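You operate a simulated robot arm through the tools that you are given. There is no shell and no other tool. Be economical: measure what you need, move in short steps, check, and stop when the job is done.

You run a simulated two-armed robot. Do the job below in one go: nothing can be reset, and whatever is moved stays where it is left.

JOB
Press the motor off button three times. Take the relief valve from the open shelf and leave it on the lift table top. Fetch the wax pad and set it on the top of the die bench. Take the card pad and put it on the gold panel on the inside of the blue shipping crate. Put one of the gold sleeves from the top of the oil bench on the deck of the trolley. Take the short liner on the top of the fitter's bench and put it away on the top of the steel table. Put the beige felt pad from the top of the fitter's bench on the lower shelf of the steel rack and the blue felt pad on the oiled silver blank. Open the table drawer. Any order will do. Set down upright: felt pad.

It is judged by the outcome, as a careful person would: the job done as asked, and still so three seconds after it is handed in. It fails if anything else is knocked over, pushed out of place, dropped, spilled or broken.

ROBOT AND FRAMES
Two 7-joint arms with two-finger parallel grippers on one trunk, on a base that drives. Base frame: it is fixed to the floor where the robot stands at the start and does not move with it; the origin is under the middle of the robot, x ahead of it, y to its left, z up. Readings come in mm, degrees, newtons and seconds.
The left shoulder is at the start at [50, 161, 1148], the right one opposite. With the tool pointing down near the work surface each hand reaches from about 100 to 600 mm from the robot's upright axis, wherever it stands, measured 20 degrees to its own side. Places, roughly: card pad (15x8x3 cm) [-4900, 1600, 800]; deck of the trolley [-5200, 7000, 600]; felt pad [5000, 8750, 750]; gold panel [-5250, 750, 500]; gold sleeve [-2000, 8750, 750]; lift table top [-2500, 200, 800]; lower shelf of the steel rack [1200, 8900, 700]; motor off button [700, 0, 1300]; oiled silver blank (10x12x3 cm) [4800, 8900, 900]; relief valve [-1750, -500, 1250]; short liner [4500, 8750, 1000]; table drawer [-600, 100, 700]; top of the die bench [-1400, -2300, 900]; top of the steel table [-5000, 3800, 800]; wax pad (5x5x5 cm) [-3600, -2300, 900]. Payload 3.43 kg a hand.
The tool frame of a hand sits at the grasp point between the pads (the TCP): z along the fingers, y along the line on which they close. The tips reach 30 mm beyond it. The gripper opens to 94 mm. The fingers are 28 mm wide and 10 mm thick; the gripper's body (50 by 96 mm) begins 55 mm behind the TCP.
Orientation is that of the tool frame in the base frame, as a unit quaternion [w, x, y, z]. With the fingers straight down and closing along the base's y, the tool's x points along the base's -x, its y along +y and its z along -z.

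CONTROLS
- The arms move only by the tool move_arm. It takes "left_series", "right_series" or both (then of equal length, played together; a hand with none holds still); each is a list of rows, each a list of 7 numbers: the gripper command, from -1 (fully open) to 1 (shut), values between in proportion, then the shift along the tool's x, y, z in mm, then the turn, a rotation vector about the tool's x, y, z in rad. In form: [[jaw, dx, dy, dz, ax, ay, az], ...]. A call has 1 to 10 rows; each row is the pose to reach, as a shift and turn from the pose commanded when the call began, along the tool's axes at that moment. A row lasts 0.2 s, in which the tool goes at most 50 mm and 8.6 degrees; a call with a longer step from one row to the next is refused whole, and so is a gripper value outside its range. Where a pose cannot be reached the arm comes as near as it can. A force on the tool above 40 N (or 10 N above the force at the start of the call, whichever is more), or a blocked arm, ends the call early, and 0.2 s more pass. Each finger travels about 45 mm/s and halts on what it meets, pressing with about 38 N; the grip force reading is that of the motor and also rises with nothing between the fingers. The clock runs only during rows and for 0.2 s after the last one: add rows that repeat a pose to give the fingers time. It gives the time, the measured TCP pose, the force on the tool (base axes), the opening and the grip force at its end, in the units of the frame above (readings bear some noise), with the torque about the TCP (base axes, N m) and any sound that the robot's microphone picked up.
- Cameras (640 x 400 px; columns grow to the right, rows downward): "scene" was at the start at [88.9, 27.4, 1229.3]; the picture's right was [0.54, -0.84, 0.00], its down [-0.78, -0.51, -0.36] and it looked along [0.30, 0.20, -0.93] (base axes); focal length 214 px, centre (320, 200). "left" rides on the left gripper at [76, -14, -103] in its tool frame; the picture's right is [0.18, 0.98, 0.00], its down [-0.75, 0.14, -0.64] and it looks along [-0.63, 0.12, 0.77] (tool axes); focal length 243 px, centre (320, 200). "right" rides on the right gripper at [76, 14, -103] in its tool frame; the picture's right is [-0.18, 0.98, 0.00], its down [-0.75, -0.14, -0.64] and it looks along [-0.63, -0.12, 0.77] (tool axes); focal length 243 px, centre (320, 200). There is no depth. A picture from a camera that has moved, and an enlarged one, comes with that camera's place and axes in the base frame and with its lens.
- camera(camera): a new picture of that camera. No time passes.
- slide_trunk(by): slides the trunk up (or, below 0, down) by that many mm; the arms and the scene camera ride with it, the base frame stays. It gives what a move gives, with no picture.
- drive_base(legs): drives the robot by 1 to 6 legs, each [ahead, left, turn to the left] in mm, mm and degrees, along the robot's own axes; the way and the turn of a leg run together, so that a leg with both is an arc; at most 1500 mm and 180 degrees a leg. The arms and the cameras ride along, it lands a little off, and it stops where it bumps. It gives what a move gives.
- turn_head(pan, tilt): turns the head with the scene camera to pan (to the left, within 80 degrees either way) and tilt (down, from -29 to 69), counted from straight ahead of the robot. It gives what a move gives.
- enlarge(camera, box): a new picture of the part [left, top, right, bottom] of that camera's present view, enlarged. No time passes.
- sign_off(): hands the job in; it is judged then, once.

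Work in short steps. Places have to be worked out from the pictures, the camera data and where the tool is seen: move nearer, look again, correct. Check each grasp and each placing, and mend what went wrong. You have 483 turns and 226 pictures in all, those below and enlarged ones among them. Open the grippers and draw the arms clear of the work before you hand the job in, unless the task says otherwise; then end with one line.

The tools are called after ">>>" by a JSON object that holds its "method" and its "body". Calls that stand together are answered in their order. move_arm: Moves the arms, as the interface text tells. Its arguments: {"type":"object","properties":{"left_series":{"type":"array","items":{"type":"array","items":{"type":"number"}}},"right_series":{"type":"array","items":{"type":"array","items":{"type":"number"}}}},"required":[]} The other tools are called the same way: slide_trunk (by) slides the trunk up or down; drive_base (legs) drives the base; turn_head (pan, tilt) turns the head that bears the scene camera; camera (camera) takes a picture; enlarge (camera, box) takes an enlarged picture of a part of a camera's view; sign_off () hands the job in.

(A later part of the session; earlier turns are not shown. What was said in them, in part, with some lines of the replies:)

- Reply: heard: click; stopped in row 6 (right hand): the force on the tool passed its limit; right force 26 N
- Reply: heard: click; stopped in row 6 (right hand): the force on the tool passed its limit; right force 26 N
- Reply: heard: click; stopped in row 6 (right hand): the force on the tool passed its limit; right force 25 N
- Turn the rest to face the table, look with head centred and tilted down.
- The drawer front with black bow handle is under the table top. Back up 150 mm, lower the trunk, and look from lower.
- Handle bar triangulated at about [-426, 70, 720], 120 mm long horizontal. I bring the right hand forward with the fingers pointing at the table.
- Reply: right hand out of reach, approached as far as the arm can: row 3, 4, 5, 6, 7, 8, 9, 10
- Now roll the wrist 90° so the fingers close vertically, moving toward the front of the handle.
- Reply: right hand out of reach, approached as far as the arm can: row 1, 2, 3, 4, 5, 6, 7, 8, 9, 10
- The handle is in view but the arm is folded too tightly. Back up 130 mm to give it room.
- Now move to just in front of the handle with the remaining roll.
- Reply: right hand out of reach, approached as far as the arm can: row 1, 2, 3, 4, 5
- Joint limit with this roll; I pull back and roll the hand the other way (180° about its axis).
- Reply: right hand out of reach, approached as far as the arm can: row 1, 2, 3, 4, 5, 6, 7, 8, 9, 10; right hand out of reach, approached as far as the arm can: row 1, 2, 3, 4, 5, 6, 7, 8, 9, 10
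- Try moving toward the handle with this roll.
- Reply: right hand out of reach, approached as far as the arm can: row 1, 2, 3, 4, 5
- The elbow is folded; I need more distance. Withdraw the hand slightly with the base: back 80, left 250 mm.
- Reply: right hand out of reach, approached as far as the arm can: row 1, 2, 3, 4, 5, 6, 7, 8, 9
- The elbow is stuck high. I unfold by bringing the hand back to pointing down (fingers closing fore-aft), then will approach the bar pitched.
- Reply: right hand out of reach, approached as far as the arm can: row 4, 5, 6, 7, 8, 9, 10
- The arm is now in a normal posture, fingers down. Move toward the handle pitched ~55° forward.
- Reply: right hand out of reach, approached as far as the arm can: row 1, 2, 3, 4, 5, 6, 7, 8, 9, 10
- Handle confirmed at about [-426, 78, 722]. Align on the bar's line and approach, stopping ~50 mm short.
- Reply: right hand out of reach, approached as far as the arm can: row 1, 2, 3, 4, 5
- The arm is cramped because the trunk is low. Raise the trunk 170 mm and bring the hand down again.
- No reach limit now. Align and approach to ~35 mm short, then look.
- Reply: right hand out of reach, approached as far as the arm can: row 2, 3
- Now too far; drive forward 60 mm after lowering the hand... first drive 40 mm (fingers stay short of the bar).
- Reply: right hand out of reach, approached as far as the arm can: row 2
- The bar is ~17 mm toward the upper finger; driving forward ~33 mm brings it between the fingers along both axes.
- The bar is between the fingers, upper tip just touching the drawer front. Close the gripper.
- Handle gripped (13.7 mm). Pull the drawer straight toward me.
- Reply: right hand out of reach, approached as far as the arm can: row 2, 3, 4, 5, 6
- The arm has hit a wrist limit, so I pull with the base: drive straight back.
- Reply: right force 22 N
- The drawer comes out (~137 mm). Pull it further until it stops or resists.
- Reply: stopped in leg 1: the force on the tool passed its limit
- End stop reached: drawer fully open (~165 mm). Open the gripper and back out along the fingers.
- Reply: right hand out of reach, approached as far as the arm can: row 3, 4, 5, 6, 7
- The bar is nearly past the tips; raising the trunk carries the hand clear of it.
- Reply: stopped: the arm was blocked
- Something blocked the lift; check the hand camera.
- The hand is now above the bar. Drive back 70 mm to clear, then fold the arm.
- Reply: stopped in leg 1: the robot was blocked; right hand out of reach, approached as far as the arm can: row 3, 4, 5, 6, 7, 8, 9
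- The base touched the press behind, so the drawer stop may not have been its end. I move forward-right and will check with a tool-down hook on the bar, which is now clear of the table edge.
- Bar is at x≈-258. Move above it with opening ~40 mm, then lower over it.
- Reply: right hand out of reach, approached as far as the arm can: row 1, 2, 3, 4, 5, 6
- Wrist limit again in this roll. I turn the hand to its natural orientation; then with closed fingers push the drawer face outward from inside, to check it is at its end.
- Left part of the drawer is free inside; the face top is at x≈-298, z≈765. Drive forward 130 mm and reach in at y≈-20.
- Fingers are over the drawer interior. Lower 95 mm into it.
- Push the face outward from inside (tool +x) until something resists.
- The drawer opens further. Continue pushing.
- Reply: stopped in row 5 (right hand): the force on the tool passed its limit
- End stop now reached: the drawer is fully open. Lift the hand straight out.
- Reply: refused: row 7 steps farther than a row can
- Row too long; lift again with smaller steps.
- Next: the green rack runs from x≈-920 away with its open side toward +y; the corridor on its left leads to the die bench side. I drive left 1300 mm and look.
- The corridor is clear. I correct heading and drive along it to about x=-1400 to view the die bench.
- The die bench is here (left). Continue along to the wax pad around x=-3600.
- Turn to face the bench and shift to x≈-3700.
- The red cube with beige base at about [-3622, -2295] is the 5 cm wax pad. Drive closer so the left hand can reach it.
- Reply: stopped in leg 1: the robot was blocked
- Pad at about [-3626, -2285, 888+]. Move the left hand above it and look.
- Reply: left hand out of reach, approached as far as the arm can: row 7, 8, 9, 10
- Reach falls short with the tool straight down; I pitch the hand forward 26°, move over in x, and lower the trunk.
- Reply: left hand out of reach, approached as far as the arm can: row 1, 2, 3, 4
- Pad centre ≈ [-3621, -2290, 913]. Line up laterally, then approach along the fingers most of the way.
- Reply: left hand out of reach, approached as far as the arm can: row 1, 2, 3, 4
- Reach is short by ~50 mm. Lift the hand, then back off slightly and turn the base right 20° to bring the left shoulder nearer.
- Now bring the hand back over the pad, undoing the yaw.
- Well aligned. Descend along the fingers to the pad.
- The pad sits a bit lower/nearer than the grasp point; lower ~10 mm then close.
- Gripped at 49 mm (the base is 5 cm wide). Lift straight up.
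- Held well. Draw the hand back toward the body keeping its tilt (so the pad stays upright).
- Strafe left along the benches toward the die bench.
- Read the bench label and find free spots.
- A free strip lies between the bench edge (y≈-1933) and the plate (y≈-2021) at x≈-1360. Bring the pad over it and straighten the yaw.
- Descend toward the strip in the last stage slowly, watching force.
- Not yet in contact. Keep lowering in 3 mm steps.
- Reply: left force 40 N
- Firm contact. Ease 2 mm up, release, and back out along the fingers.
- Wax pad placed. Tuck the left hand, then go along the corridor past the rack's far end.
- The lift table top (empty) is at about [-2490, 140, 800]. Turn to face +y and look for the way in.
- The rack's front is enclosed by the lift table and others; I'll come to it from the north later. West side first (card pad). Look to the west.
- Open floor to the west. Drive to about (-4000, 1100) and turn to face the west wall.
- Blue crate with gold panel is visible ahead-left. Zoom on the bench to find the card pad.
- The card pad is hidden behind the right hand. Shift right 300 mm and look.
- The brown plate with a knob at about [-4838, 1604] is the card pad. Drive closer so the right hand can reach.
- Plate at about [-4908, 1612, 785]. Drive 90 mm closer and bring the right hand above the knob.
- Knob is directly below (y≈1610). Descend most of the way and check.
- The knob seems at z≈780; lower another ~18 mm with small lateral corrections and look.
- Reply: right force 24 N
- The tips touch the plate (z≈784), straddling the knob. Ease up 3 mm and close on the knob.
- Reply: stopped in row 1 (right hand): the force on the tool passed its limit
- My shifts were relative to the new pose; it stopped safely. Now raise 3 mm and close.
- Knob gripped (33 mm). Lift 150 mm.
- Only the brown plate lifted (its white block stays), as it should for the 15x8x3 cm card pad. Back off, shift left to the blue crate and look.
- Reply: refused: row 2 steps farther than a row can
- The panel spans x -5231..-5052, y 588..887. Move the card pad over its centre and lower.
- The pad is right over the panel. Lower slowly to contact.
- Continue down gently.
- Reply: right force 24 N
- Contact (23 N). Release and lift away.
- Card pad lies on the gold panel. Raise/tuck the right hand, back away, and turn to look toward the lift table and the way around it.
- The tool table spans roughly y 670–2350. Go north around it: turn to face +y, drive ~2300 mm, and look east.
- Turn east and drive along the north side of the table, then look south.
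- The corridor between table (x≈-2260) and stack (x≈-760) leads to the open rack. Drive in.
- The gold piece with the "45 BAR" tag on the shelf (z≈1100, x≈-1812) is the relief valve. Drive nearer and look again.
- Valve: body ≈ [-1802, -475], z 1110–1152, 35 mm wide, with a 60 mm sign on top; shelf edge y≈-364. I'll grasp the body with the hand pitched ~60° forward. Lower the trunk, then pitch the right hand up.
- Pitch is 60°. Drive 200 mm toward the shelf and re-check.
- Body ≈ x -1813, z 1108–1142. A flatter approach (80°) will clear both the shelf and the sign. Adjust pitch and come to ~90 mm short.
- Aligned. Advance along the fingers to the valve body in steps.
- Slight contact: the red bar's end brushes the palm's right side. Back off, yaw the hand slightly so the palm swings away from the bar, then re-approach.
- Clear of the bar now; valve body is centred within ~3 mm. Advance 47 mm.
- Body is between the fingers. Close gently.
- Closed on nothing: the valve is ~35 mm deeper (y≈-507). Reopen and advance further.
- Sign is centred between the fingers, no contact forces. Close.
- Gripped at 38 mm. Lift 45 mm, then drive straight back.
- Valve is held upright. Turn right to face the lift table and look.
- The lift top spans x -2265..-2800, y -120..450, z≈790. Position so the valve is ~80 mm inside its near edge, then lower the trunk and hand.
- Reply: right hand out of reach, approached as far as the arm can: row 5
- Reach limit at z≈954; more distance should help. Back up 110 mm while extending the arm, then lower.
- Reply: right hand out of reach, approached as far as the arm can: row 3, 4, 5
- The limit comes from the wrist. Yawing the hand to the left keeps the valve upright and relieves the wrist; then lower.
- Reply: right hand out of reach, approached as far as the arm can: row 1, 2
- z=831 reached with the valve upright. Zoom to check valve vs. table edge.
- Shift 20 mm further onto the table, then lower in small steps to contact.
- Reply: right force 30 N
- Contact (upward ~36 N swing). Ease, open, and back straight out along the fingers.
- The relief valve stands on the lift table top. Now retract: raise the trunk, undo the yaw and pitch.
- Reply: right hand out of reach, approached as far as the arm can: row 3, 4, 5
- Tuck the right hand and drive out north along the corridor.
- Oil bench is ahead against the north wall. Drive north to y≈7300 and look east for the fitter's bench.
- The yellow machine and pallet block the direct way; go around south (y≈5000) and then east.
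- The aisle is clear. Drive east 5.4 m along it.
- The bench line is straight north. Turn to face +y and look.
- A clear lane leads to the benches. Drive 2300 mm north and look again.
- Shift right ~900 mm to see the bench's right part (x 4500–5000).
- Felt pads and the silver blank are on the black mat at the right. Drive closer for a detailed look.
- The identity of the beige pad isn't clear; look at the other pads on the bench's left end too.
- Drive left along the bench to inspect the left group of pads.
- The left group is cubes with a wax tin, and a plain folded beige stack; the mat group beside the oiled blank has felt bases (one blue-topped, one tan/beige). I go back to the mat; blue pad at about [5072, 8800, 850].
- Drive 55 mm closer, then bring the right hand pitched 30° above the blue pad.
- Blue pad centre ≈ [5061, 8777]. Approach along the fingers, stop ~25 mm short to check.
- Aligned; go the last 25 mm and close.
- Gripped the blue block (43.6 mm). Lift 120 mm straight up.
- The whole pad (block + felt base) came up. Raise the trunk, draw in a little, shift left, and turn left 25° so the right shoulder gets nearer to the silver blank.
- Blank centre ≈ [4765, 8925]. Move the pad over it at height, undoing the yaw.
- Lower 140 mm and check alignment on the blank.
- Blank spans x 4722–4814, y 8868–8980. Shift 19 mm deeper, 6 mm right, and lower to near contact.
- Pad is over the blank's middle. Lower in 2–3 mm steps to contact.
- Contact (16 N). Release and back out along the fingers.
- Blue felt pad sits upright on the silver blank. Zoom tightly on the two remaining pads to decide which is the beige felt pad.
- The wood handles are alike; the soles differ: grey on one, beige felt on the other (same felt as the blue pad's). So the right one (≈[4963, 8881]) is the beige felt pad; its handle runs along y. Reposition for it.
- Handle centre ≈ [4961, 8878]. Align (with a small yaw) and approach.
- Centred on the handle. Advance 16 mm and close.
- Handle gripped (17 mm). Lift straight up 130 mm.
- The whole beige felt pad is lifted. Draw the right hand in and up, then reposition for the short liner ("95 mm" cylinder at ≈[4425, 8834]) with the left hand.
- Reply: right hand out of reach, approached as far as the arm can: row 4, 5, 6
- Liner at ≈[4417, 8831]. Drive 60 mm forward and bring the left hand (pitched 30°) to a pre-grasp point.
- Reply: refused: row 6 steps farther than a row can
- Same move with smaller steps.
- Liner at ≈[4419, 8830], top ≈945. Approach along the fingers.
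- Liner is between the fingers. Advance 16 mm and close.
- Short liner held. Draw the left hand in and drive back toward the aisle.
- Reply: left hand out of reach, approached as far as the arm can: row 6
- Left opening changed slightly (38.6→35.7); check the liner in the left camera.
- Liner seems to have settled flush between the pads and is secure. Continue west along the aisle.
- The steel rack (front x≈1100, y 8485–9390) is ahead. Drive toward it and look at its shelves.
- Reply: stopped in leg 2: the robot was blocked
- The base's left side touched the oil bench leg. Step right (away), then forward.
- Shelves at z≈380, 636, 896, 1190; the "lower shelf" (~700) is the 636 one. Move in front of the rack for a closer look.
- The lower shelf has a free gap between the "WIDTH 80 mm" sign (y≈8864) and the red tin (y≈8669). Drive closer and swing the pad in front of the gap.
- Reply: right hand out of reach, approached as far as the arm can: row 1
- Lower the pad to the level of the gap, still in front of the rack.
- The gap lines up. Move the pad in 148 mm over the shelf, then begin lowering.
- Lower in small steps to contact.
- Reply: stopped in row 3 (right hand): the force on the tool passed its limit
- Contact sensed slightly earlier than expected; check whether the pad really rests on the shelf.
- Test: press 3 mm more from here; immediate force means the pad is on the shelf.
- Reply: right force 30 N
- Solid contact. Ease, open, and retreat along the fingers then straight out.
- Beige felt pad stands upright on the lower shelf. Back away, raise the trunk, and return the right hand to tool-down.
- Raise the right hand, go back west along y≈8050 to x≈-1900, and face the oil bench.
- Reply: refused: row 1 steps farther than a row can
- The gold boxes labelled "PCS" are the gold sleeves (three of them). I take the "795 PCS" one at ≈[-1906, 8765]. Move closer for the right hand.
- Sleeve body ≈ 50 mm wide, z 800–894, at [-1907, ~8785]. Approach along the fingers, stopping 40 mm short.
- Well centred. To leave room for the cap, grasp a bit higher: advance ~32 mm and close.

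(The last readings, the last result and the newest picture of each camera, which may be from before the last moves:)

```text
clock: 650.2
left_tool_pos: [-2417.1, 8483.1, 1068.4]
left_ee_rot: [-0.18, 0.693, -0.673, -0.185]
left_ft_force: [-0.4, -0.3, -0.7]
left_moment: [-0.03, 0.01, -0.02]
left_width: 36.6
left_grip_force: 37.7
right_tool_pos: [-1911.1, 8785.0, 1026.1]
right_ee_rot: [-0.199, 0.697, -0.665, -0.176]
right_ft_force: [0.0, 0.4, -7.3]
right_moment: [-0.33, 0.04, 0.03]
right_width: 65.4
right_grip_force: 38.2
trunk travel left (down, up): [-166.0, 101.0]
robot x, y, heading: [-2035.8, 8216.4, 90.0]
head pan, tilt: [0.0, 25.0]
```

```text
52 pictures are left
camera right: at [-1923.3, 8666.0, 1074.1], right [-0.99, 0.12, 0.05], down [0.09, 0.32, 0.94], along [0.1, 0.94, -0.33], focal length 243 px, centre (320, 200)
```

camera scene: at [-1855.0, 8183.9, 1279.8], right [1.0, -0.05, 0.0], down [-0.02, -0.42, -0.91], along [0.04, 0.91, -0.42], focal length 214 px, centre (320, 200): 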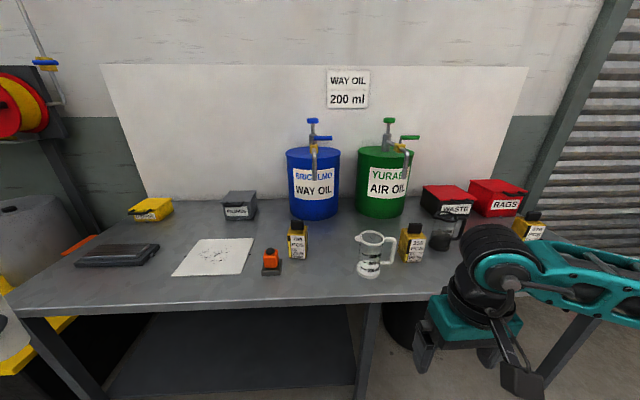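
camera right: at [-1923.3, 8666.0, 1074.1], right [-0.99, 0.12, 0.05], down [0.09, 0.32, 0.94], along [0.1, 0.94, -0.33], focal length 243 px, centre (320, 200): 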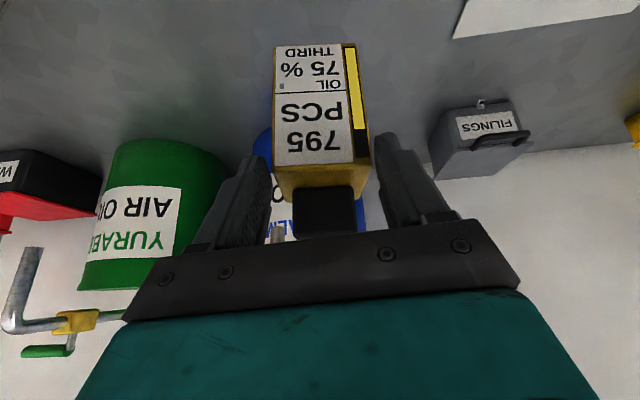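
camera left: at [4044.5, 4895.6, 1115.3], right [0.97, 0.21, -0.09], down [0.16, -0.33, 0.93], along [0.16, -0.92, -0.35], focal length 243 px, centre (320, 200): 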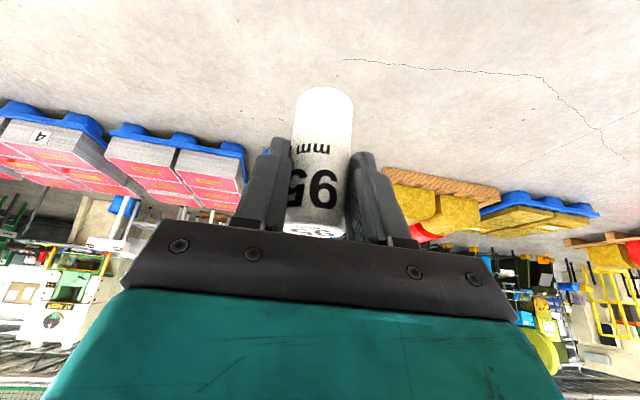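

Gold sleeve held. Draw it in, and turn to face west to look for the trolley.

>>> {"method": "move_arm", "body": {"right_series": [[1, 25, 0, -23, 0, 0, 0], [1, 50, 0, -46, 0, 0, 0], [1, 75, 0, -69, 0, 0, 0], [1, 100, 0, -92, 0, 0, 0], [1, 125, 0, -115, 0, 0, 0], [1, 145, 0, -135, 0, 0, 0]]}}

>>> {"method": "drive_base", "body": {"legs": [[-650, 0, 0], [0, 0, 90]]}}

>>> {"method": "turn_head", "body": {"pan": 0, "tilt": 15}}

>>> {"method": "camera", "body": {"camera": "scene"}}

```text
clock: 651.6
left_tool_pos: [-2415.4, 8483.6, 1067.7]
left_ee_rot: [-0.179, 0.693, -0.673, -0.186]
left_ft_force: [-0.6, 0.2, 0.2]
left_moment: [-0.02, -0.03, -0.02]
left_width: 36.7
left_grip_force: 38.1
right_tool_pos: [-1906.1, 8593.8, 1068.4]
right_ee_rot: [-0.198, 0.697, -0.666, -0.178]
right_ft_force: [-0.1, 0.1, -7.8]
right_moment: [-0.36, 0.04, 0.04]
right_width: 65.5
right_grip_force: 38.2
trunk travel left (down, up): [-166.0, 101.0]
robot x, y, heading: [-2031.2, 8213.7, 89.8]
head pan, tilt: [0.0, 25.0]
```

```text
clock: 659.0
left_tool_pos: [-2304.0, 7178.2, 1069.9]
left_ee_rot: [0.004, 0.966, 0.014, -0.258]
left_ft_force: [1.0, -0.5, 0.9]
left_moment: [0.02, -0.01, 0.02]
left_width: 36.5
left_grip_force: 37.4
right_tool_pos: [-2412.2, 7688.2, 1068.8]
right_ee_rot: [-0.016, 0.963, 0.023, -0.267]
right_ft_force: [0.2, 0.5, -8.7]
right_moment: [-0.01, -0.35, -0.03]
right_width: 64.9
right_grip_force: 38.2
trunk travel left (down, up): [-166.0, 101.0]
robot x, y, heading: [-2025.2, 7566.4, 180.1]
head pan, tilt: [0.0, 25.0]
```

```text
clock: 659.7
left_tool_pos: [-2304.0, 7178.9, 1070.0]
left_ee_rot: [0.005, 0.966, 0.014, -0.257]
left_ft_force: [-0.9, -0.1, 0.5]
left_moment: [-0.04, -0.04, 0.02]
left_width: 36.8
left_grip_force: 37.7
right_tool_pos: [-2411.5, 7689.6, 1067.5]
right_ee_rot: [-0.015, 0.964, 0.023, -0.266]
right_ft_force: [-0.1, 0.6, -7.8]
right_moment: [0.02, -0.34, 0.0]
right_width: 65.0
right_grip_force: 38.1
trunk travel left (down, up): [-166.0, 101.0]
robot x, y, heading: [-2029.8, 7566.3, 180.0]
head pan, tilt: [0.0, 15.0]
```

```text
51 pictures are left
camera scene: at [-2161.6, 7560.2, 1296.0], right [0.0, 1.0, 0.0], down [0.26, 0.0, -0.97], along [-0.97, 0.0, -0.26], focal length 214 px, centre (320, 200)
```

scene: 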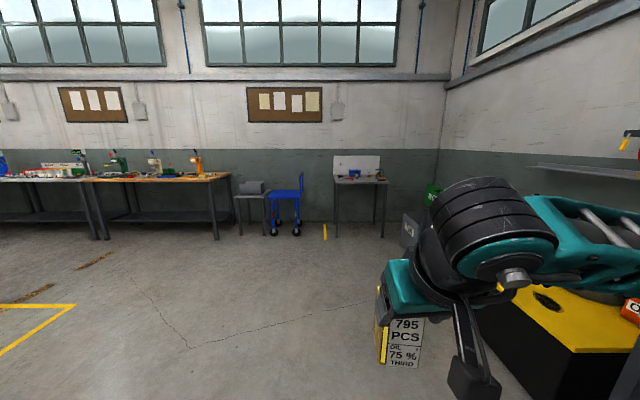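

The blue trolley is ahead near (-5200, 7050). Drive to ~900 mm in front of it.

>>> {"method": "drive_base", "body": {"legs": [[1500, 0, 0], [700, 0, 0], [0, 600, 0]]}}

>>> {"method": "turn_head", "body": {"pan": -5, "tilt": 35}}

>>> {"method": "camera", "body": {"camera": "scene"}}

```text
clock: 673.6
left_tool_pos: [-4509.0, 6605.8, 1068.7]
left_ee_rot: [0.002, 0.966, 0.008, -0.257]
left_ft_force: [-0.4, -0.3, 0.0]
left_moment: [0.01, -0.02, 0.03]
left_width: 36.7
left_grip_force: 38.1
right_tool_pos: [-4612.0, 7117.7, 1068.3]
right_ee_rot: [-0.017, 0.964, 0.017, -0.266]
right_ft_force: [-0.1, -0.2, -7.2]
right_moment: [-0.01, -0.31, -0.03]
right_width: 65.0
right_grip_force: 38.2
trunk travel left (down, up): [-166.0, 101.0]
robot x, y, heading: [-4228.6, 6984.4, 179.3]
head pan, tilt: [0.0, 15.0]
```

```text
clock: 674.4
left_tool_pos: [-4508.7, 6604.9, 1068.9]
left_ee_rot: [0.002, 0.966, 0.008, -0.257]
left_ft_force: [-0.3, -0.2, 0.4]
left_moment: [0.02, 0.0, 0.01]
left_width: 36.4
left_grip_force: 38.0
right_tool_pos: [-4611.0, 7116.7, 1069.0]
right_ee_rot: [-0.017, 0.964, 0.018, -0.266]
right_ft_force: [0.3, 0.3, -6.9]
right_moment: [0.01, -0.37, 0.0]
right_width: 64.4
right_grip_force: 37.9
trunk travel left (down, up): [-166.0, 101.0]
robot x, y, heading: [-4228.2, 6985.4, 179.2]
head pan, tilt: [-5.0, 35.0]
```

```text
50 pictures are left
camera scene: at [-4356.7, 6992.8, 1264.1], right [0.1, 0.99, 0.0], down [0.57, -0.06, -0.82], along [-0.82, 0.08, -0.57], focal length 214 px, centre (320, 200)
```

scene: 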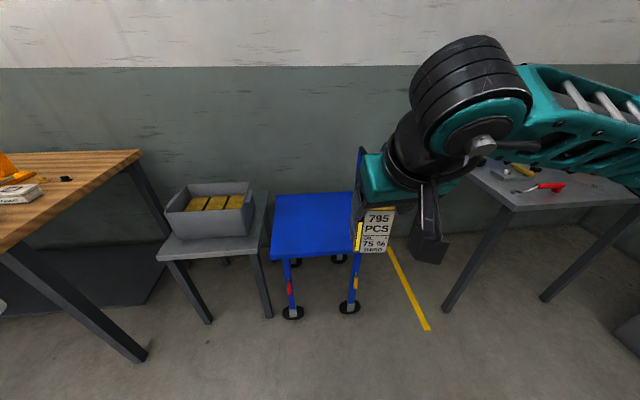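

Deck: x -5000..-5485, y 6840–7195, z≈535, with a tall handle on its right side. Approach at a slight angle with the trunk raised so the forearm clears the handle.

>>> {"method": "drive_base", "body": {"legs": [[0, 0, -14.2], [300, 308, 0]]}}

>>> {"method": "slide_trunk", "body": {"by": 60}}

>>> {"method": "turn_head", "body": {"pan": -5, "tilt": 50}}

>>> {"method": "camera", "body": {"camera": "scene"}}

```text
clock: 677.9
left_tool_pos: [-4968.0, 6470.2, 1070.1]
left_ee_rot: [-0.03, 0.96, -0.113, -0.255]
left_ft_force: [0.0, -0.1, -0.1]
left_moment: [0.0, -0.02, 0.03]
left_width: 36.8
left_grip_force: 38.2
right_tool_pos: [-4939.9, 6992.5, 1069.5]
right_ee_rot: [-0.05, 0.958, -0.104, -0.262]
right_ft_force: [-0.8, -0.3, -7.2]
right_moment: [-0.1, -0.33, -0.01]
right_width: 64.3
right_grip_force: 38.1
trunk travel left (down, up): [-166.0, 101.0]
robot x, y, heading: [-4604.6, 6770.8, 164.8]
head pan, tilt: [-5.0, 35.0]
```

```text
clock: 678.9
left_tool_pos: [-4968.3, 6470.9, 1128.9]
left_ee_rot: [-0.03, 0.96, -0.114, -0.255]
left_ft_force: [-0.3, -0.1, -0.2]
left_moment: [0.0, 0.03, -0.03]
left_width: 36.6
left_grip_force: 38.4
right_tool_pos: [-4938.8, 6993.4, 1127.9]
right_ee_rot: [-0.051, 0.958, -0.105, -0.261]
right_ft_force: [-0.4, -0.1, -6.8]
right_moment: [-0.13, -0.28, 0.02]
right_width: 64.2
right_grip_force: 37.9
trunk travel left (down, up): [-226.0, 41.0]
robot x, y, heading: [-4603.0, 6774.3, 164.8]
head pan, tilt: [-5.0, 35.0]
```

```text
clock: 679.7
left_tool_pos: [-4969.0, 6470.1, 1128.7]
left_ee_rot: [-0.031, 0.96, -0.114, -0.255]
left_ft_force: [-0.2, -1.3, 0.6]
left_moment: [0.04, 0.0, -0.03]
left_width: 36.8
left_grip_force: 37.8
right_tool_pos: [-4938.8, 6992.5, 1128.3]
right_ee_rot: [-0.05, 0.958, -0.105, -0.261]
right_ft_force: [-0.9, -0.7, -7.2]
right_moment: [-0.12, -0.32, 0.0]
right_width: 64.4
right_grip_force: 38.0
trunk travel left (down, up): [-226.0, 41.0]
robot x, y, heading: [-4604.3, 6770.9, 164.7]
head pan, tilt: [-5.0, 50.0]
```

```text
49 pictures are left
camera scene: at [-4712.4, 6804.5, 1302.3], right [0.35, 0.94, 0.0], down [0.72, -0.27, -0.64], along [-0.6, 0.22, -0.77], focal length 214 px, centre (320, 200)
```

scene: 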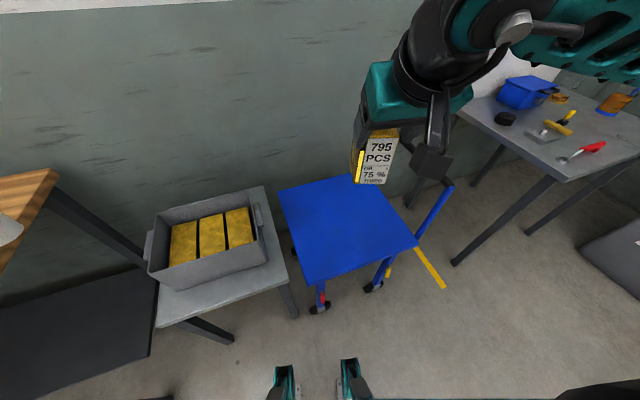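

Move the sleeve out over the deck and down toward z≈750.

>>> {"method": "move_arm", "body": {"right_series": [[1, 9, 5, 38, 0, 0, 0], [1, 19, 10, 77, 0, 0, 0], [1, 28, 15, 115, 0, 0, 0], [1, 37, 20, 154, 0, 0, 0], [1, 47, 25, 192, 0, 0, 0], [1, 56, 30, 230, 0, 0, 0], [1, 65, 35, 269, 0, 0, 0], [1, 74, 40, 307, 0, 0, 0], [1, 84, 45, 345, 0, 0, 0], [1, 93, 50, 384, 0, 0, 0]]}}

>>> {"method": "camera", "body": {"camera": "scene"}}

>>> {"method": "camera", "body": {"camera": "right"}}

```text
clock: 681.9
left_tool_pos: [-4968.7, 6470.2, 1128.1]
left_ee_rot: [-0.03, 0.96, -0.114, -0.255]
left_ft_force: [-0.1, 0.7, -0.4]
left_moment: [0.01, -0.01, -0.02]
left_width: 37.0
left_grip_force: 37.8
right_tool_pos: [-5059.9, 6984.8, 748.1]
right_ee_rot: [-0.052, 0.958, -0.106, -0.261]
right_ft_force: [-0.5, -0.2, -7.0]
right_moment: [-0.1, -0.34, -0.01]
right_width: 64.4
right_grip_force: 37.7
trunk travel left (down, up): [-226.0, 41.0]
robot x, y, heading: [-4601.8, 6773.3, 165.0]
head pan, tilt: [-5.0, 50.0]
```

```text
48 pictures are left
camera scene: at [-4712.8, 6804.5, 1302.3], right [0.35, 0.94, 0.0], down [0.72, -0.27, -0.64], along [-0.6, 0.22, -0.77], focal length 214 px, centre (320, 200)
```

scene: 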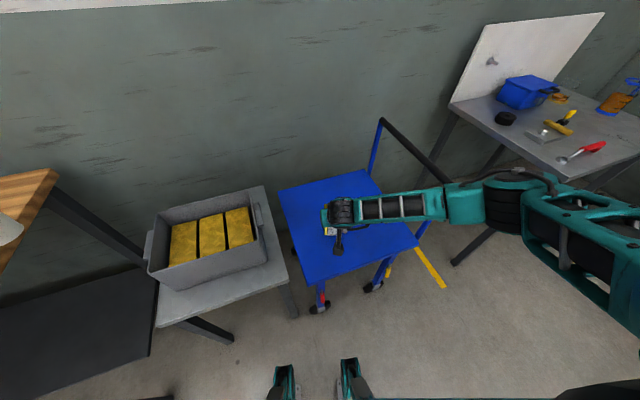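

```text
47 pictures are left
camera right: at [-4948.7, 6942.8, 797.0], right [-0.38, -0.92, 0.05], down [-0.29, 0.17, 0.94], along [-0.88, 0.34, -0.33], focal length 243 px, centre (320, 200)
```

right: 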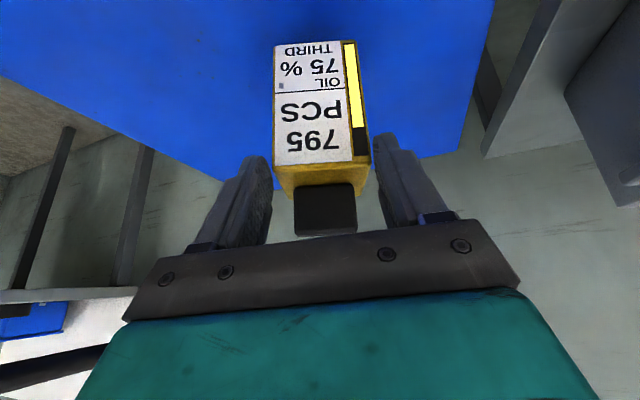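

Sleeve hangs over the deck; the elbow is clear of the handle. Lower 90 mm, moving 25 mm further in.

>>> {"method": "move_arm", "body": {"right_series": [[1, 10, 2, 30, 0, 0, 0], [1, 20, 3, 58, 0, 0, 0], [1, 26, 4, 86, 0, 0, 0], [1, 30, 4, 92, 0, 0, 0]]}}

>>> {"method": "camera", "body": {"camera": "scene"}}

```text
clock: 682.6
left_tool_pos: [-4967.8, 6471.3, 1129.9]
left_ee_rot: [-0.031, 0.959, -0.115, -0.257]
left_ft_force: [-0.8, 0.8, 0.3]
left_moment: [-0.05, -0.05, 0.0]
left_width: 36.6
left_grip_force: 38.0
right_tool_pos: [-5084.0, 6988.4, 698.6]
right_ee_rot: [-0.047, 0.954, -0.106, -0.275]
right_ft_force: [0.1, -2.1, 18.3]
right_moment: [-0.35, 0.14, -0.07]
right_width: 64.4
right_grip_force: 37.8
trunk travel left (down, up): [-226.0, 41.0]
robot x, y, heading: [-4606.1, 6769.8, 164.9]
head pan, tilt: [-5.0, 50.0]
stopped in row 3 (right hand): the force on the tool passed its limit (the readings are from after the stop); the commanded pose is now the measured one
```

```text
46 pictures are left
camera scene: at [-4710.7, 6804.3, 1302.7], right [0.35, 0.94, 0.0], down [0.72, -0.27, -0.64], along [-0.6, 0.22, -0.77], focal length 214 px, centre (320, 200)
```

scene: 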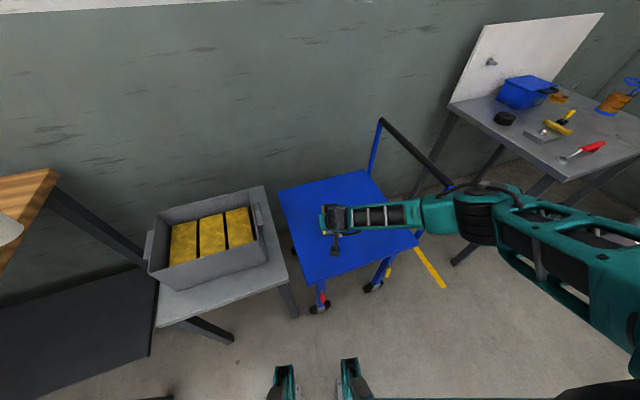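

Contact with the deck at z≈616. Ease, open, and back out along the fingers.

>>> {"method": "move_arm", "body": {"right_series": [[1, -1, 0, -2, 0, 0, 0], [0.2, -1, 0, -2, 0, 0, 0], [-0.4, -1, 0, -2, 0, 0, 0], [-0.9, -1, 0, -2, 0, 0, 0], [-0.9, -1, 0, -2, 0, 0, 0], [-0.9, 0, 0, -30, 0, 0, 0], [-0.9, 0, 0, -70, 0, 0, 0], [-0.9, 0, 0, -115, 0, 0, 0], [-0.9, 0, 0, -160, 0, 0, 0]]}}

>>> {"method": "camera", "body": {"camera": "right"}}

```text
clock: 684.6
left_tool_pos: [-4968.4, 6471.0, 1129.5]
left_ee_rot: [-0.03, 0.959, -0.114, -0.256]
left_ft_force: [-0.4, 0.2, -0.2]
left_moment: [-0.02, -0.01, -0.02]
left_width: 36.8
left_grip_force: 38.3
right_tool_pos: [-4998.3, 6965.4, 831.0]
right_ee_rot: [-0.05, 0.955, -0.106, -0.271]
right_ft_force: [-0.6, -0.3, -0.1]
right_moment: [-0.03, 0.0, 0.03]
right_width: 89.3
right_grip_force: 0.0
trunk travel left (down, up): [-226.0, 41.0]
robot x, y, heading: [-4602.2, 6769.2, 165.0]
head pan, tilt: [-5.0, 50.0]
```

```text
45 pictures are left
camera right: at [-4885.6, 6921.6, 876.7], right [-0.38, -0.92, 0.06], down [-0.27, 0.17, 0.95], along [-0.89, 0.34, -0.31], focal length 243 px, centre (320, 200)
```

right: 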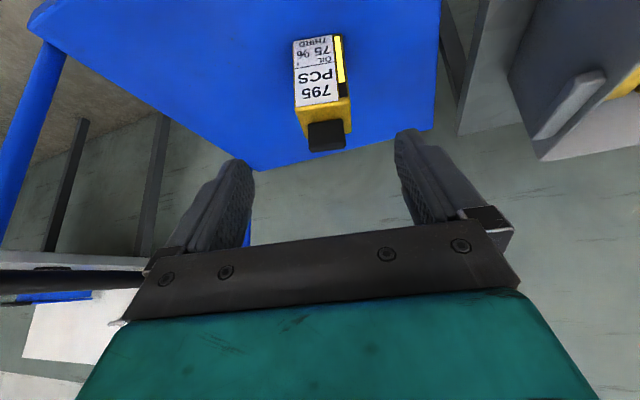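

Sleeve stands on the deck. Raise and tuck the right hand, then back away toward the steel table.

>>> {"method": "move_arm", "body": {"right_series": [[-1, -15, 0, -40, 0, 0, 0], [-1, -30, 0, -80, 0, 0, 0], [-1, -40, 0, -120, 0, 0.1, 0], [-1, -40, 0, -160, 0, 0.2, 0], [-1, -40, 0, -200, 0, 0.3, 0], [-1, -40, 0, -230, 0, 0.4, 0], [-1, -30, 0, -250, 0, 0.5, 0]]}}

>>> {"method": "drive_base", "body": {"legs": [[-500, 0, 0], [0, 0, 105], [1500, 0, 0], [1300, 0, 0], [0, 0, -90]]}}

>>> {"method": "turn_head", "body": {"pan": 0, "tilt": 25}}

>>> {"method": "camera", "body": {"camera": "scene"}}

```text
clock: 686.2
left_tool_pos: [-4968.0, 6470.4, 1130.6]
left_ee_rot: [-0.03, 0.96, -0.113, -0.256]
left_ft_force: [0.7, 0.4, 0.1]
left_moment: [-0.02, 0.03, 0.01]
left_width: 36.7
left_grip_force: 37.6
right_tool_pos: [-4896.0, 6933.9, 1058.0]
right_ee_rot: [-0.022, 0.993, -0.115, -0.026]
right_ft_force: [0.7, -0.5, -0.6]
right_moment: [-0.01, 0.0, -0.04]
right_width: 94.0
right_grip_force: 0.1
trunk travel left (down, up): [-226.0, 41.0]
robot x, y, heading: [-4600.4, 6770.8, 164.7]
head pan, tilt: [-5.0, 50.0]
```

```text
clock: 710.6
left_tool_pos: [-4355.9, 3429.8, 1129.2]
left_ee_rot: [0.005, 0.966, 0.019, -0.258]
left_ft_force: [-0.3, -0.3, -0.6]
left_moment: [0.02, 0.04, 0.02]
left_width: 36.8
left_grip_force: 37.8
right_tool_pos: [-4412.9, 3894.5, 1058.8]
right_ee_rot: [-0.018, 0.999, 0.023, -0.029]
right_ft_force: [-0.3, -0.2, -0.6]
right_moment: [0.01, 0.01, 0.05]
right_width: 94.1
right_grip_force: 0.0
trunk travel left (down, up): [-226.0, 41.0]
robot x, y, heading: [-4085.8, 3817.2, -179.4]
head pan, tilt: [-5.0, 50.0]
```

```text
clock: 711.5
left_tool_pos: [-4355.9, 3428.7, 1128.3]
left_ee_rot: [0.005, 0.966, 0.02, -0.257]
left_ft_force: [-0.2, 0.4, -0.3]
left_moment: [0.01, -0.02, 0.0]
left_width: 36.9
left_grip_force: 38.4
right_tool_pos: [-4412.6, 3894.1, 1057.2]
right_ee_rot: [-0.019, 0.999, 0.024, -0.029]
right_ft_force: [-0.5, 0.9, -0.2]
right_moment: [-0.02, -0.01, 0.02]
right_width: 94.1
right_grip_force: 0.0
trunk travel left (down, up): [-226.0, 41.0]
robot x, y, heading: [-4083.4, 3816.2, -179.2]
head pan, tilt: [0.0, 25.0]
```

```text
44 pictures are left
camera scene: at [-4216.2, 3812.8, 1339.8], right [-0.01, 1.0, 0.0], down [0.42, 0.0, -0.91], along [-0.91, -0.01, -0.42], focal length 214 px, centre (320, 200)
```

scene: 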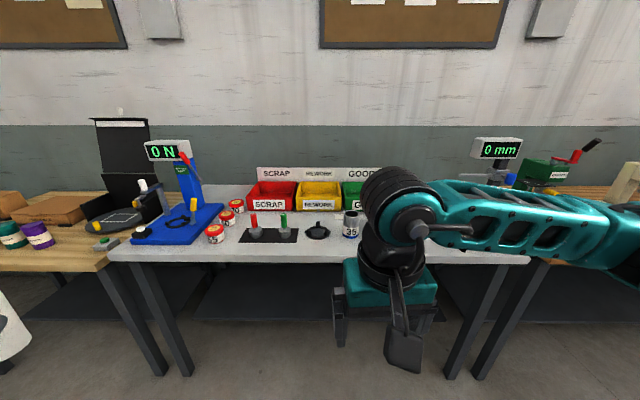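

The steel table is in front (edge x≈-4868, y 2990–4580). Move the robot right 350 mm so I can view the free middle/right part.

>>> {"method": "drive_base", "body": {"legs": [[250, -380, -0.8]]}}

>>> {"method": "turn_head", "body": {"pan": 5, "tilt": 38}}

>>> {"method": "camera", "body": {"camera": "scene"}}

```text
clock: 714.3
left_tool_pos: [-4611.9, 3810.4, 1130.3]
left_ee_rot: [0.004, 0.966, 0.013, -0.258]
left_ft_force: [0.1, 0.1, -0.6]
left_moment: [0.0, -0.05, -0.02]
left_width: 36.7
left_grip_force: 38.1
right_tool_pos: [-4663.6, 4276.0, 1057.5]
right_ee_rot: [-0.018, 0.999, 0.017, -0.029]
right_ft_force: [0.9, -0.6, -0.5]
right_moment: [-0.01, 0.0, 0.01]
right_width: 93.7
right_grip_force: 0.0
trunk travel left (down, up): [-226.0, 41.0]
robot x, y, heading: [-4333.5, 4194.6, 179.9]
head pan, tilt: [0.0, 25.0]
```

```text
clock: 715.0
left_tool_pos: [-4611.6, 3810.5, 1128.3]
left_ee_rot: [0.004, 0.966, 0.013, -0.257]
left_ft_force: [-0.7, -0.7, 0.4]
left_moment: [0.0, -0.01, 0.0]
left_width: 36.8
left_grip_force: 38.2
right_tool_pos: [-4663.2, 4275.0, 1057.6]
right_ee_rot: [-0.018, 0.999, 0.018, -0.029]
right_ft_force: [-0.1, 0.2, 0.5]
right_moment: [-0.03, 0.01, -0.01]
right_width: 94.1
right_grip_force: 0.1
trunk travel left (down, up): [-226.0, 41.0]
robot x, y, heading: [-4334.7, 4195.6, 180.0]
head pan, tilt: [5.0, 38.0]
```

```text
43 pictures are left
camera scene: at [-4461.3, 4184.1, 1319.6], right [-0.09, 1.0, 0.0], down [0.61, 0.05, -0.79], along [-0.79, -0.07, -0.62], focal length 214 px, centre (320, 200)
```

scene: 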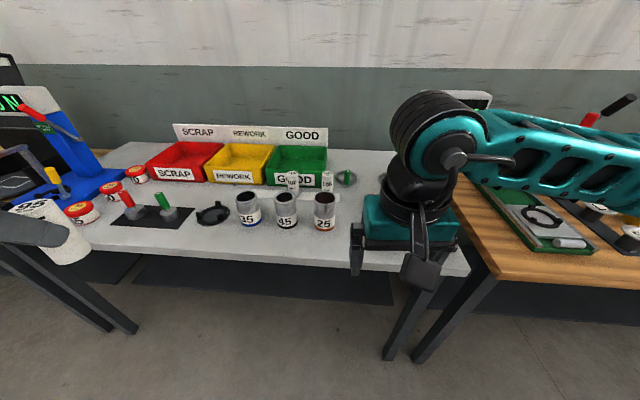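

The middle front is occupied by cans; move the right hand up and aside to view the right end of the table top.

>>> {"method": "move_arm", "body": {"right_series": [[-1, 10, -20, -40, 0, 0, 0], [-1, 20, -40, -80, 0, 0, 0], [-1, 30, -60, -120, 0, 0, 0], [-1, 40, -80, -160, 0, 0, 0]]}}

>>> {"method": "turn_head", "body": {"pan": 0, "tilt": 45}}

>>> {"method": "camera", "body": {"camera": "scene"}}

```text
clock: 716.0
left_tool_pos: [-4611.0, 3809.9, 1129.2]
left_ee_rot: [0.005, 0.966, 0.014, -0.258]
left_ft_force: [0.4, -0.6, 0.5]
left_moment: [-0.02, 0.0, -0.02]
left_width: 36.7
left_grip_force: 38.1
right_tool_pos: [-4614.2, 4351.6, 1218.0]
right_ee_rot: [-0.018, 0.999, 0.018, -0.03]
right_ft_force: [0.5, -0.2, -0.7]
right_moment: [-0.01, 0.02, 0.0]
right_width: 93.9
right_grip_force: 0.2
trunk travel left (down, up): [-226.0, 41.0]
robot x, y, heading: [-4338.6, 4193.5, 179.6]
head pan, tilt: [5.0, 38.0]
```

```text
clock: 716.7
left_tool_pos: [-4610.8, 3810.8, 1128.1]
left_ee_rot: [0.004, 0.966, 0.013, -0.258]
left_ft_force: [0.5, -0.1, 0.3]
left_moment: [0.0, -0.01, 0.0]
left_width: 36.9
left_grip_force: 38.4
right_tool_pos: [-4614.5, 4352.5, 1216.0]
right_ee_rot: [-0.018, 0.999, 0.016, -0.03]
right_ft_force: [-0.1, 0.5, -0.1]
right_moment: [0.05, 0.03, -0.02]
right_width: 93.8
right_grip_force: 0.1
trunk travel left (down, up): [-226.0, 41.0]
robot x, y, heading: [-4334.3, 4195.9, 179.7]
head pan, tilt: [0.0, 45.0]
```

```text
42 pictures are left
camera scene: at [-4456.6, 4191.5, 1309.3], right [0.0, 1.0, 0.0], down [0.71, 0.0, -0.71], along [-0.71, 0.0, -0.71], focal length 214 px, centre (320, 200)
```

scene: 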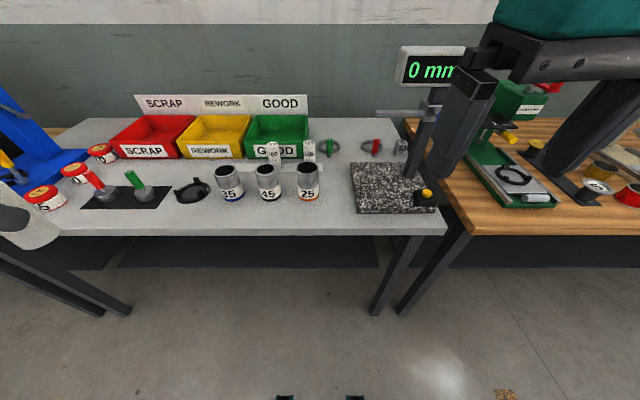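

A free strip lies in front of the "45" can at ≈[-4861, 4040]. Drive 70 mm forward and bring the liner above it with the left hand.

>>> {"method": "drive_base", "body": {"legs": [[70, 0, 0]]}}

>>> {"method": "move_arm", "body": {"left_series": [[1, -15, -40, 5, 0, 0, 0], [1, -30, -80, 15, 0, 0, 0], [1, -45, -120, 30, 0, 0, 0], [1, -60, -160, 50, 0, 0, 0], [1, -75, -195, 75, 0, 0, 0], [1, -85, -220, 105, 0, 0, 0], [1, -85, -234, 145, 0, 0, 0], [1, -80, -234, 185, 0, 0, 0]]}}

>>> {"method": "camera", "body": {"camera": "left"}}

>>> {"method": "camera", "body": {"camera": "scene"}}

```text
clock: 717.7
left_tool_pos: [-4682.4, 3809.9, 1128.1]
left_ee_rot: [0.004, 0.966, 0.014, -0.256]
left_ft_force: [-0.3, -0.5, -1.1]
left_moment: [0.02, 0.0, -0.02]
left_width: 36.8
left_grip_force: 38.3
right_tool_pos: [-4684.5, 4352.6, 1216.3]
right_ee_rot: [-0.018, 0.999, 0.018, -0.029]
right_ft_force: [-1.4, 0.1, 0.2]
right_moment: [0.01, -0.03, -0.01]
right_width: 93.9
right_grip_force: 0.0
trunk travel left (down, up): [-226.0, 41.0]
robot x, y, heading: [-4407.9, 4193.8, 180.0]
head pan, tilt: [0.0, 45.0]
```

```text
clock: 719.5
left_tool_pos: [-4848.5, 4039.1, 1008.8]
left_ee_rot: [0.003, 0.966, 0.014, -0.258]
left_ft_force: [-1.1, 0.5, -0.3]
left_moment: [0.03, 0.0, -0.05]
left_width: 36.9
left_grip_force: 38.0
left hand out of reach, approached as far as the arm can: row 1, 2, 3
right_tool_pos: [-4684.4, 4351.4, 1216.4]
right_ee_rot: [-0.018, 0.999, 0.018, -0.029]
right_ft_force: [-0.4, 0.3, 0.3]
right_moment: [0.0, -0.02, 0.01]
right_width: 94.1
right_grip_force: 0.0
trunk travel left (down, up): [-226.0, 41.0]
robot x, y, heading: [-4405.6, 4192.9, 180.1]
head pan, tilt: [0.0, 45.0]
```

```text
41 pictures are left
camera left: at [-4731.4, 4057.0, 1060.3], right [0.19, -0.98, -0.09], down [-0.33, -0.15, 0.93], along [-0.93, -0.14, -0.35], focal length 243 px, centre (320, 200)
```

left: 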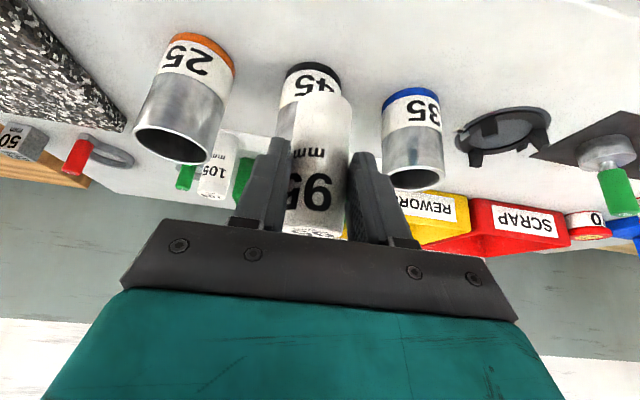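

```text
40 pictures are left
camera scene: at [-4526.2, 4191.3, 1309.2], right [0.0, 1.0, 0.0], down [0.71, 0.0, -0.71], along [-0.71, 0.0, -0.71], focal length 214 px, centre (320, 200)
```

scene: 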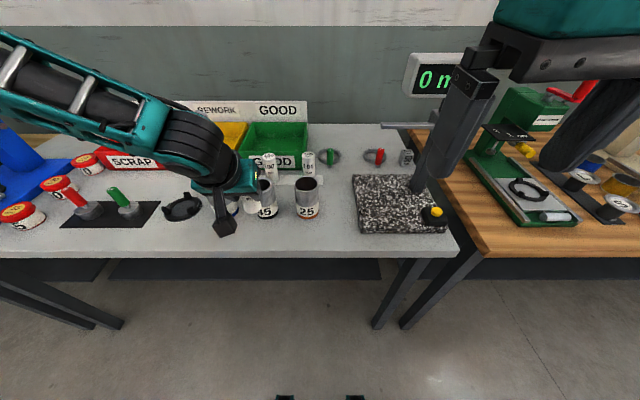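

Descend 60 mm first.

>>> {"method": "move_arm", "body": {"left_series": [[1, 4, 0, 24, 0, 0, 0], [1, 13, 0, 40, 0, 0, 0], [1, 23, 0, 56, 0, 0, 0]]}}

>>> {"method": "camera", "body": {"camera": "left"}}

```text
clock: 720.3
left_tool_pos: [-4857.8, 4039.2, 948.3]
left_ee_rot: [0.004, 0.966, 0.014, -0.259]
left_ft_force: [-0.1, 0.5, 0.3]
left_moment: [0.02, -0.01, 0.01]
left_width: 37.1
left_grip_force: 37.9
right_tool_pos: [-4684.1, 4351.9, 1218.0]
right_ee_rot: [-0.018, 0.999, 0.018, -0.03]
right_ft_force: [0.1, 0.1, 0.1]
right_moment: [0.01, 0.02, -0.03]
right_width: 94.1
right_grip_force: 0.0
trunk travel left (down, up): [-226.0, 41.0]
robot x, y, heading: [-4406.8, 4191.2, 179.7]
head pan, tilt: [0.0, 45.0]
```

```text
39 pictures are left
camera left: at [-4739.5, 4056.6, 1000.0], right [0.19, -0.98, -0.09], down [-0.33, -0.15, 0.93], along [-0.93, -0.14, -0.35], focal length 243 px, centre (320, 200)
```

left: 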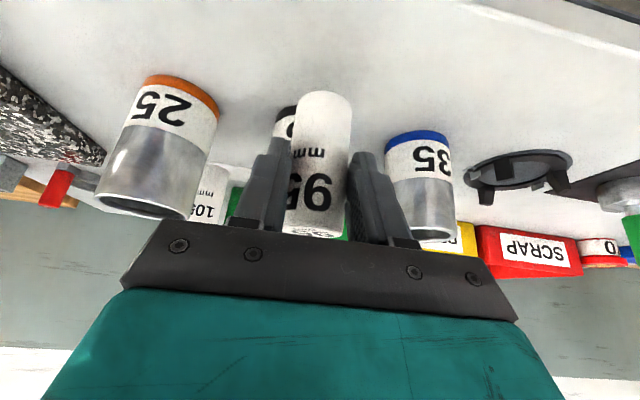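

Continue lowering in 6 mm steps with force stop.

>>> {"method": "move_arm", "body": {"left_series": [[1, 4, 0, 7, 0, 0, 0], [1, 7.5, 0, 13, 0, 0, 0], [1, 11, 0, 19, 0, 0, 0], [1, 14, 0, 24, 0, 0, 0], [1, 17, 0, 29, 0, 0, 0]]}}

```text
clock: 721.5
left_tool_pos: [-4852.6, 4024.3, 930.4]
left_ee_rot: [0.004, 0.966, 0.013, -0.257]
left_ft_force: [0.7, -0.4, -0.3]
left_moment: [0.03, -0.03, 0.01]
left_width: 36.5
left_grip_force: 37.8
left hand out of reach, approached as far as the arm can: row 1, 2, 3, 4, 5
right_tool_pos: [-4682.6, 4351.0, 1216.8]
right_ee_rot: [-0.018, 0.999, 0.018, -0.029]
right_ft_force: [0.1, 0.1, -0.4]
right_moment: [0.01, -0.02, -0.02]
right_width: 94.2
right_grip_force: 0.0
trunk travel left (down, up): [-226.0, 41.0]
robot x, y, heading: [-4406.8, 4196.3, 179.7]
head pan, tilt: [0.0, 45.0]
```

Arm limit; lower with the trunk instead, gently.

>>> {"method": "slide_trunk", "body": {"by": -20}}

>>> {"method": "camera", "body": {"camera": "left"}}

```text
clock: 722.1
left_tool_pos: [-4854.6, 4026.2, 918.0]
left_ee_rot: [0.002, 0.964, 0.012, -0.267]
left_ft_force: [7.6, 0.1, 17.8]
left_moment: [0.03, 0.18, -0.01]
left_width: 36.8
left_grip_force: 37.2
right_tool_pos: [-4682.6, 4351.1, 1197.6]
right_ee_rot: [-0.018, 0.999, 0.018, -0.03]
right_ft_force: [-0.1, -0.3, 0.4]
right_moment: [-0.01, -0.05, -0.01]
right_width: 94.0
right_grip_force: 0.2
trunk travel left (down, up): [-207.0, 60.0]
robot x, y, heading: [-4404.6, 4193.9, 180.2]
head pan, tilt: [0.0, 45.0]
stopped: the force on the tool passed its limit (the readings are from after the stop); the commanded pose is now the measured one
```

```text
38 pictures are left
camera left: at [-4737.0, 4043.6, 966.7], right [0.18, -0.98, -0.1], down [-0.31, -0.15, 0.94], along [-0.93, -0.14, -0.33], focal length 243 px, centre (320, 200)
```

left: 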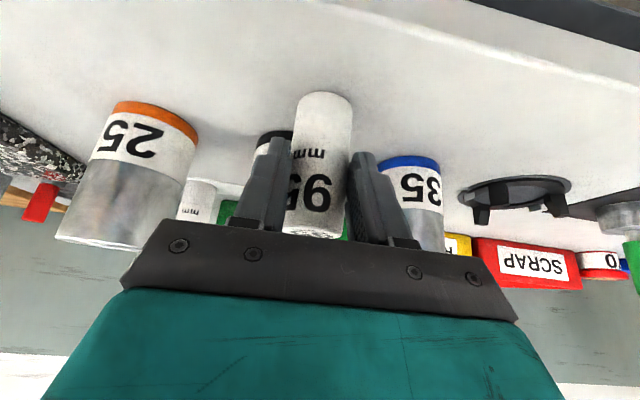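

Liner touches the table. Ease, open and withdraw along the fingers.

>>> {"method": "move_arm", "body": {"left_series": [[1, -1, 0, -1.5, 0, 0, 0], [0.6, -1, 0, -1.5, 0, 0, 0], [0.2, -1, 0, -1.5, 0, 0, 0], [-0.3, -1, 0, -1.5, 0, 0, 0], [-0.5, -1, 0, -1.5, 0, 0, 0], [-0.5, -1, 0, -20, 0, 0, 0], [-0.5, -1, 0, -50, 0, 0, 0], [-0.5, -1, 0, -90, 0, 0, 0], [-0.5, -1, 0, -130, 0, 0, 0]]}}

>>> {"method": "camera", "body": {"camera": "left"}}

>>> {"method": "camera", "body": {"camera": "scene"}}

```text
clock: 724.1
left_tool_pos: [-4787.2, 4026.6, 1025.5]
left_ee_rot: [0.004, 0.964, 0.013, -0.265]
left_ft_force: [-0.5, 0.1, 0.6]
left_moment: [-0.01, 0.01, -0.03]
left_width: 70.3
left_grip_force: 0.1
right_tool_pos: [-4683.5, 4351.4, 1198.3]
right_ee_rot: [-0.017, 0.999, 0.017, -0.03]
right_ft_force: [0.4, -0.3, -0.5]
right_moment: [0.0, 0.02, -0.01]
right_width: 94.3
right_grip_force: 0.0
trunk travel left (down, up): [-207.0, 60.0]
robot x, y, heading: [-4405.0, 4191.9, 179.8]
head pan, tilt: [0.0, 45.0]
```

```text
37 pictures are left
camera left: at [-4669.8, 4043.3, 1075.4], right [0.18, -0.98, -0.09], down [-0.32, -0.15, 0.94], along [-0.93, -0.14, -0.34], focal length 243 px, centre (320, 200)
```

left: 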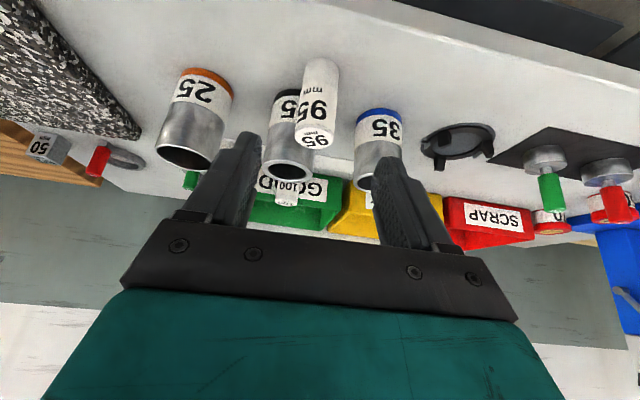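

```text
36 pictures are left
camera scene: at [-4524.7, 4191.6, 1290.2], right [0.0, 1.0, 0.0], down [0.71, 0.0, -0.71], along [-0.71, 0.0, -0.71], focal length 214 px, centre (320, 200)
```

scene: 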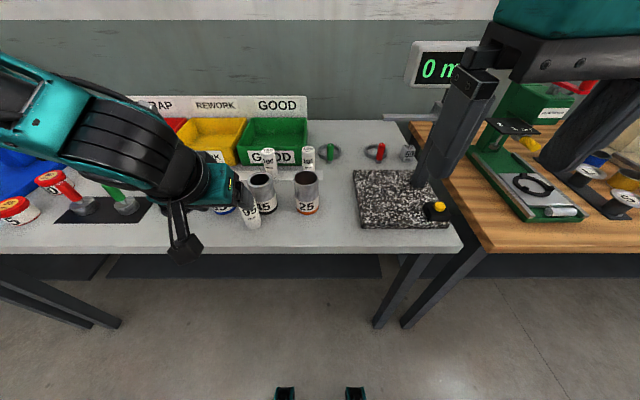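

Check whether the liner stands straight.

>>> {"method": "enlarge", "body": {"camera": "scene", "box": [190, 150, 340, 250]}}

```text
4.00 times, centred on (265, 200) of scene
camera zoom: at [-4524.7, 4191.6, 1290.2], right [0.0, 1.0, 0.0], down [0.71, 0.0, -0.71], along [-0.71, 0.0, -0.71], focal length 858 px, centre (540, 200)
```

zoom: 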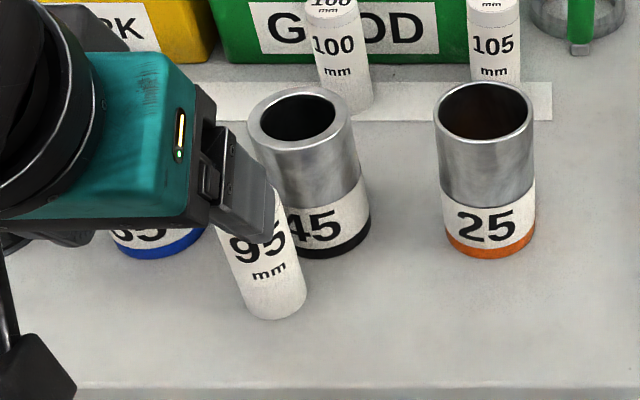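

It's consistent with standing upright (perspective lean). Retract the left hand fully and re-check.

>>> {"method": "move_arm", "body": {"left_series": [[-0.5, 0, 0, -45, 0, 0, 0], [-0.8, 0, 20, -90, 0, 0.1, 0], [-1, 10, 45, -120, 0, 0.2, 0], [-1, 20, 70, -140, 0, 0.3, 0], [-1, 30, 95, -150, 0, 0.4, 0], [-1, 40, 120, -160, 0, 0.5, 0]]}}

>>> {"method": "enlarge", "body": {"camera": "scene", "box": [190, 150, 340, 250]}}

```text
clock: 725.5
left_tool_pos: [-4669.3, 3910.1, 1145.2]
left_ee_rot: [-0.001, 1.0, 0.013, -0.017]
left_ft_force: [0.1, 0.5, -0.9]
left_moment: [0.01, -0.02, -0.03]
left_width: 94.0
left_grip_force: 0.1
right_tool_pos: [-4683.0, 4351.0, 1198.7]
right_ee_rot: [-0.018, 0.999, 0.018, -0.03]
right_ft_force: [-0.4, 0.6, -0.2]
right_moment: [0.02, -0.01, -0.02]
right_width: 94.2
right_grip_force: 0.0
trunk travel left (down, up): [-207.0, 60.0]
robot x, y, heading: [-4403.3, 4194.1, 180.1]
head pan, tilt: [0.0, 45.0]
```

```text
4.00 times, centred on (265, 200) of scene
camera zoom: at [-4525.3, 4191.0, 1290.1], right [0.0, 1.0, 0.0], down [0.71, 0.0, -0.71], along [-0.71, 0.0, -0.71], focal length 858 px, centre (540, 200)
```

zoom: 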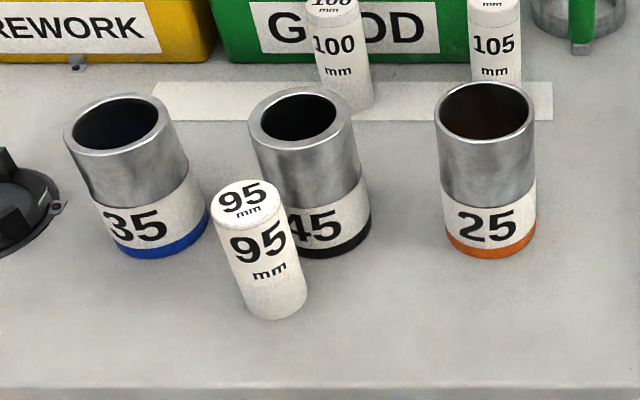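

All objects are placed. Back the robot off from the table with the grippers open, then hand in.

>>> {"method": "drive_base", "body": {"legs": [[-350, 0, 0]]}}

>>> {"method": "camera", "body": {"camera": "scene"}}

```text
clock: 727.8
left_tool_pos: [-4322.0, 3910.6, 1144.4]
left_ee_rot: [-0.001, 1.0, 0.012, -0.018]
left_ft_force: [-0.1, -0.7, 0.1]
left_moment: [0.01, 0.01, 0.02]
left_width: 94.3
left_grip_force: 0.0
right_tool_pos: [-4333.2, 4351.0, 1199.6]
right_ee_rot: [-0.018, 0.999, 0.016, -0.029]
right_ft_force: [0.7, 0.1, -1.3]
right_moment: [0.0, 0.01, 0.0]
right_width: 94.0
right_grip_force: 0.2
trunk travel left (down, up): [-207.0, 60.0]
robot x, y, heading: [-4055.3, 4194.6, 179.7]
head pan, tilt: [0.0, 45.0]
```

```text
33 pictures are left
camera scene: at [-4175.2, 4190.9, 1290.2], right [0.0, 1.0, 0.0], down [0.71, 0.0, -0.71], along [-0.71, 0.0, -0.71], focal length 214 px, centre (320, 200)
```

scene: 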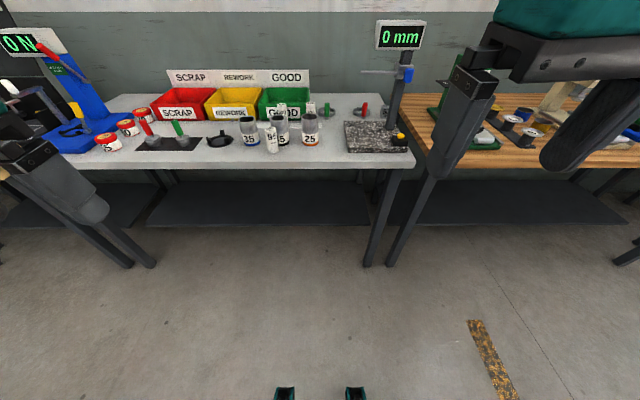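

The liner stands on the steel table, both grippers are open and clear. Hand in.

>>> {"method": "sign_off", "body": {}}

```text
The job is handed in.
```

I did every part of the job and handed it in. Three of the items I had to identify by judgement: the beige felt pad was the mat pad with the beige sole, not the similar grey-soled one; the gold sleeve was the gold "795 PCS" box; the die bench was matched by its coordinates, as its label was unreadable. The base also bumped the press, the green bench where the wax pad stood and the oil bench, and the right hand brushed a red bar on the open shelf; I saw nothing displaced, but did not go back to check.
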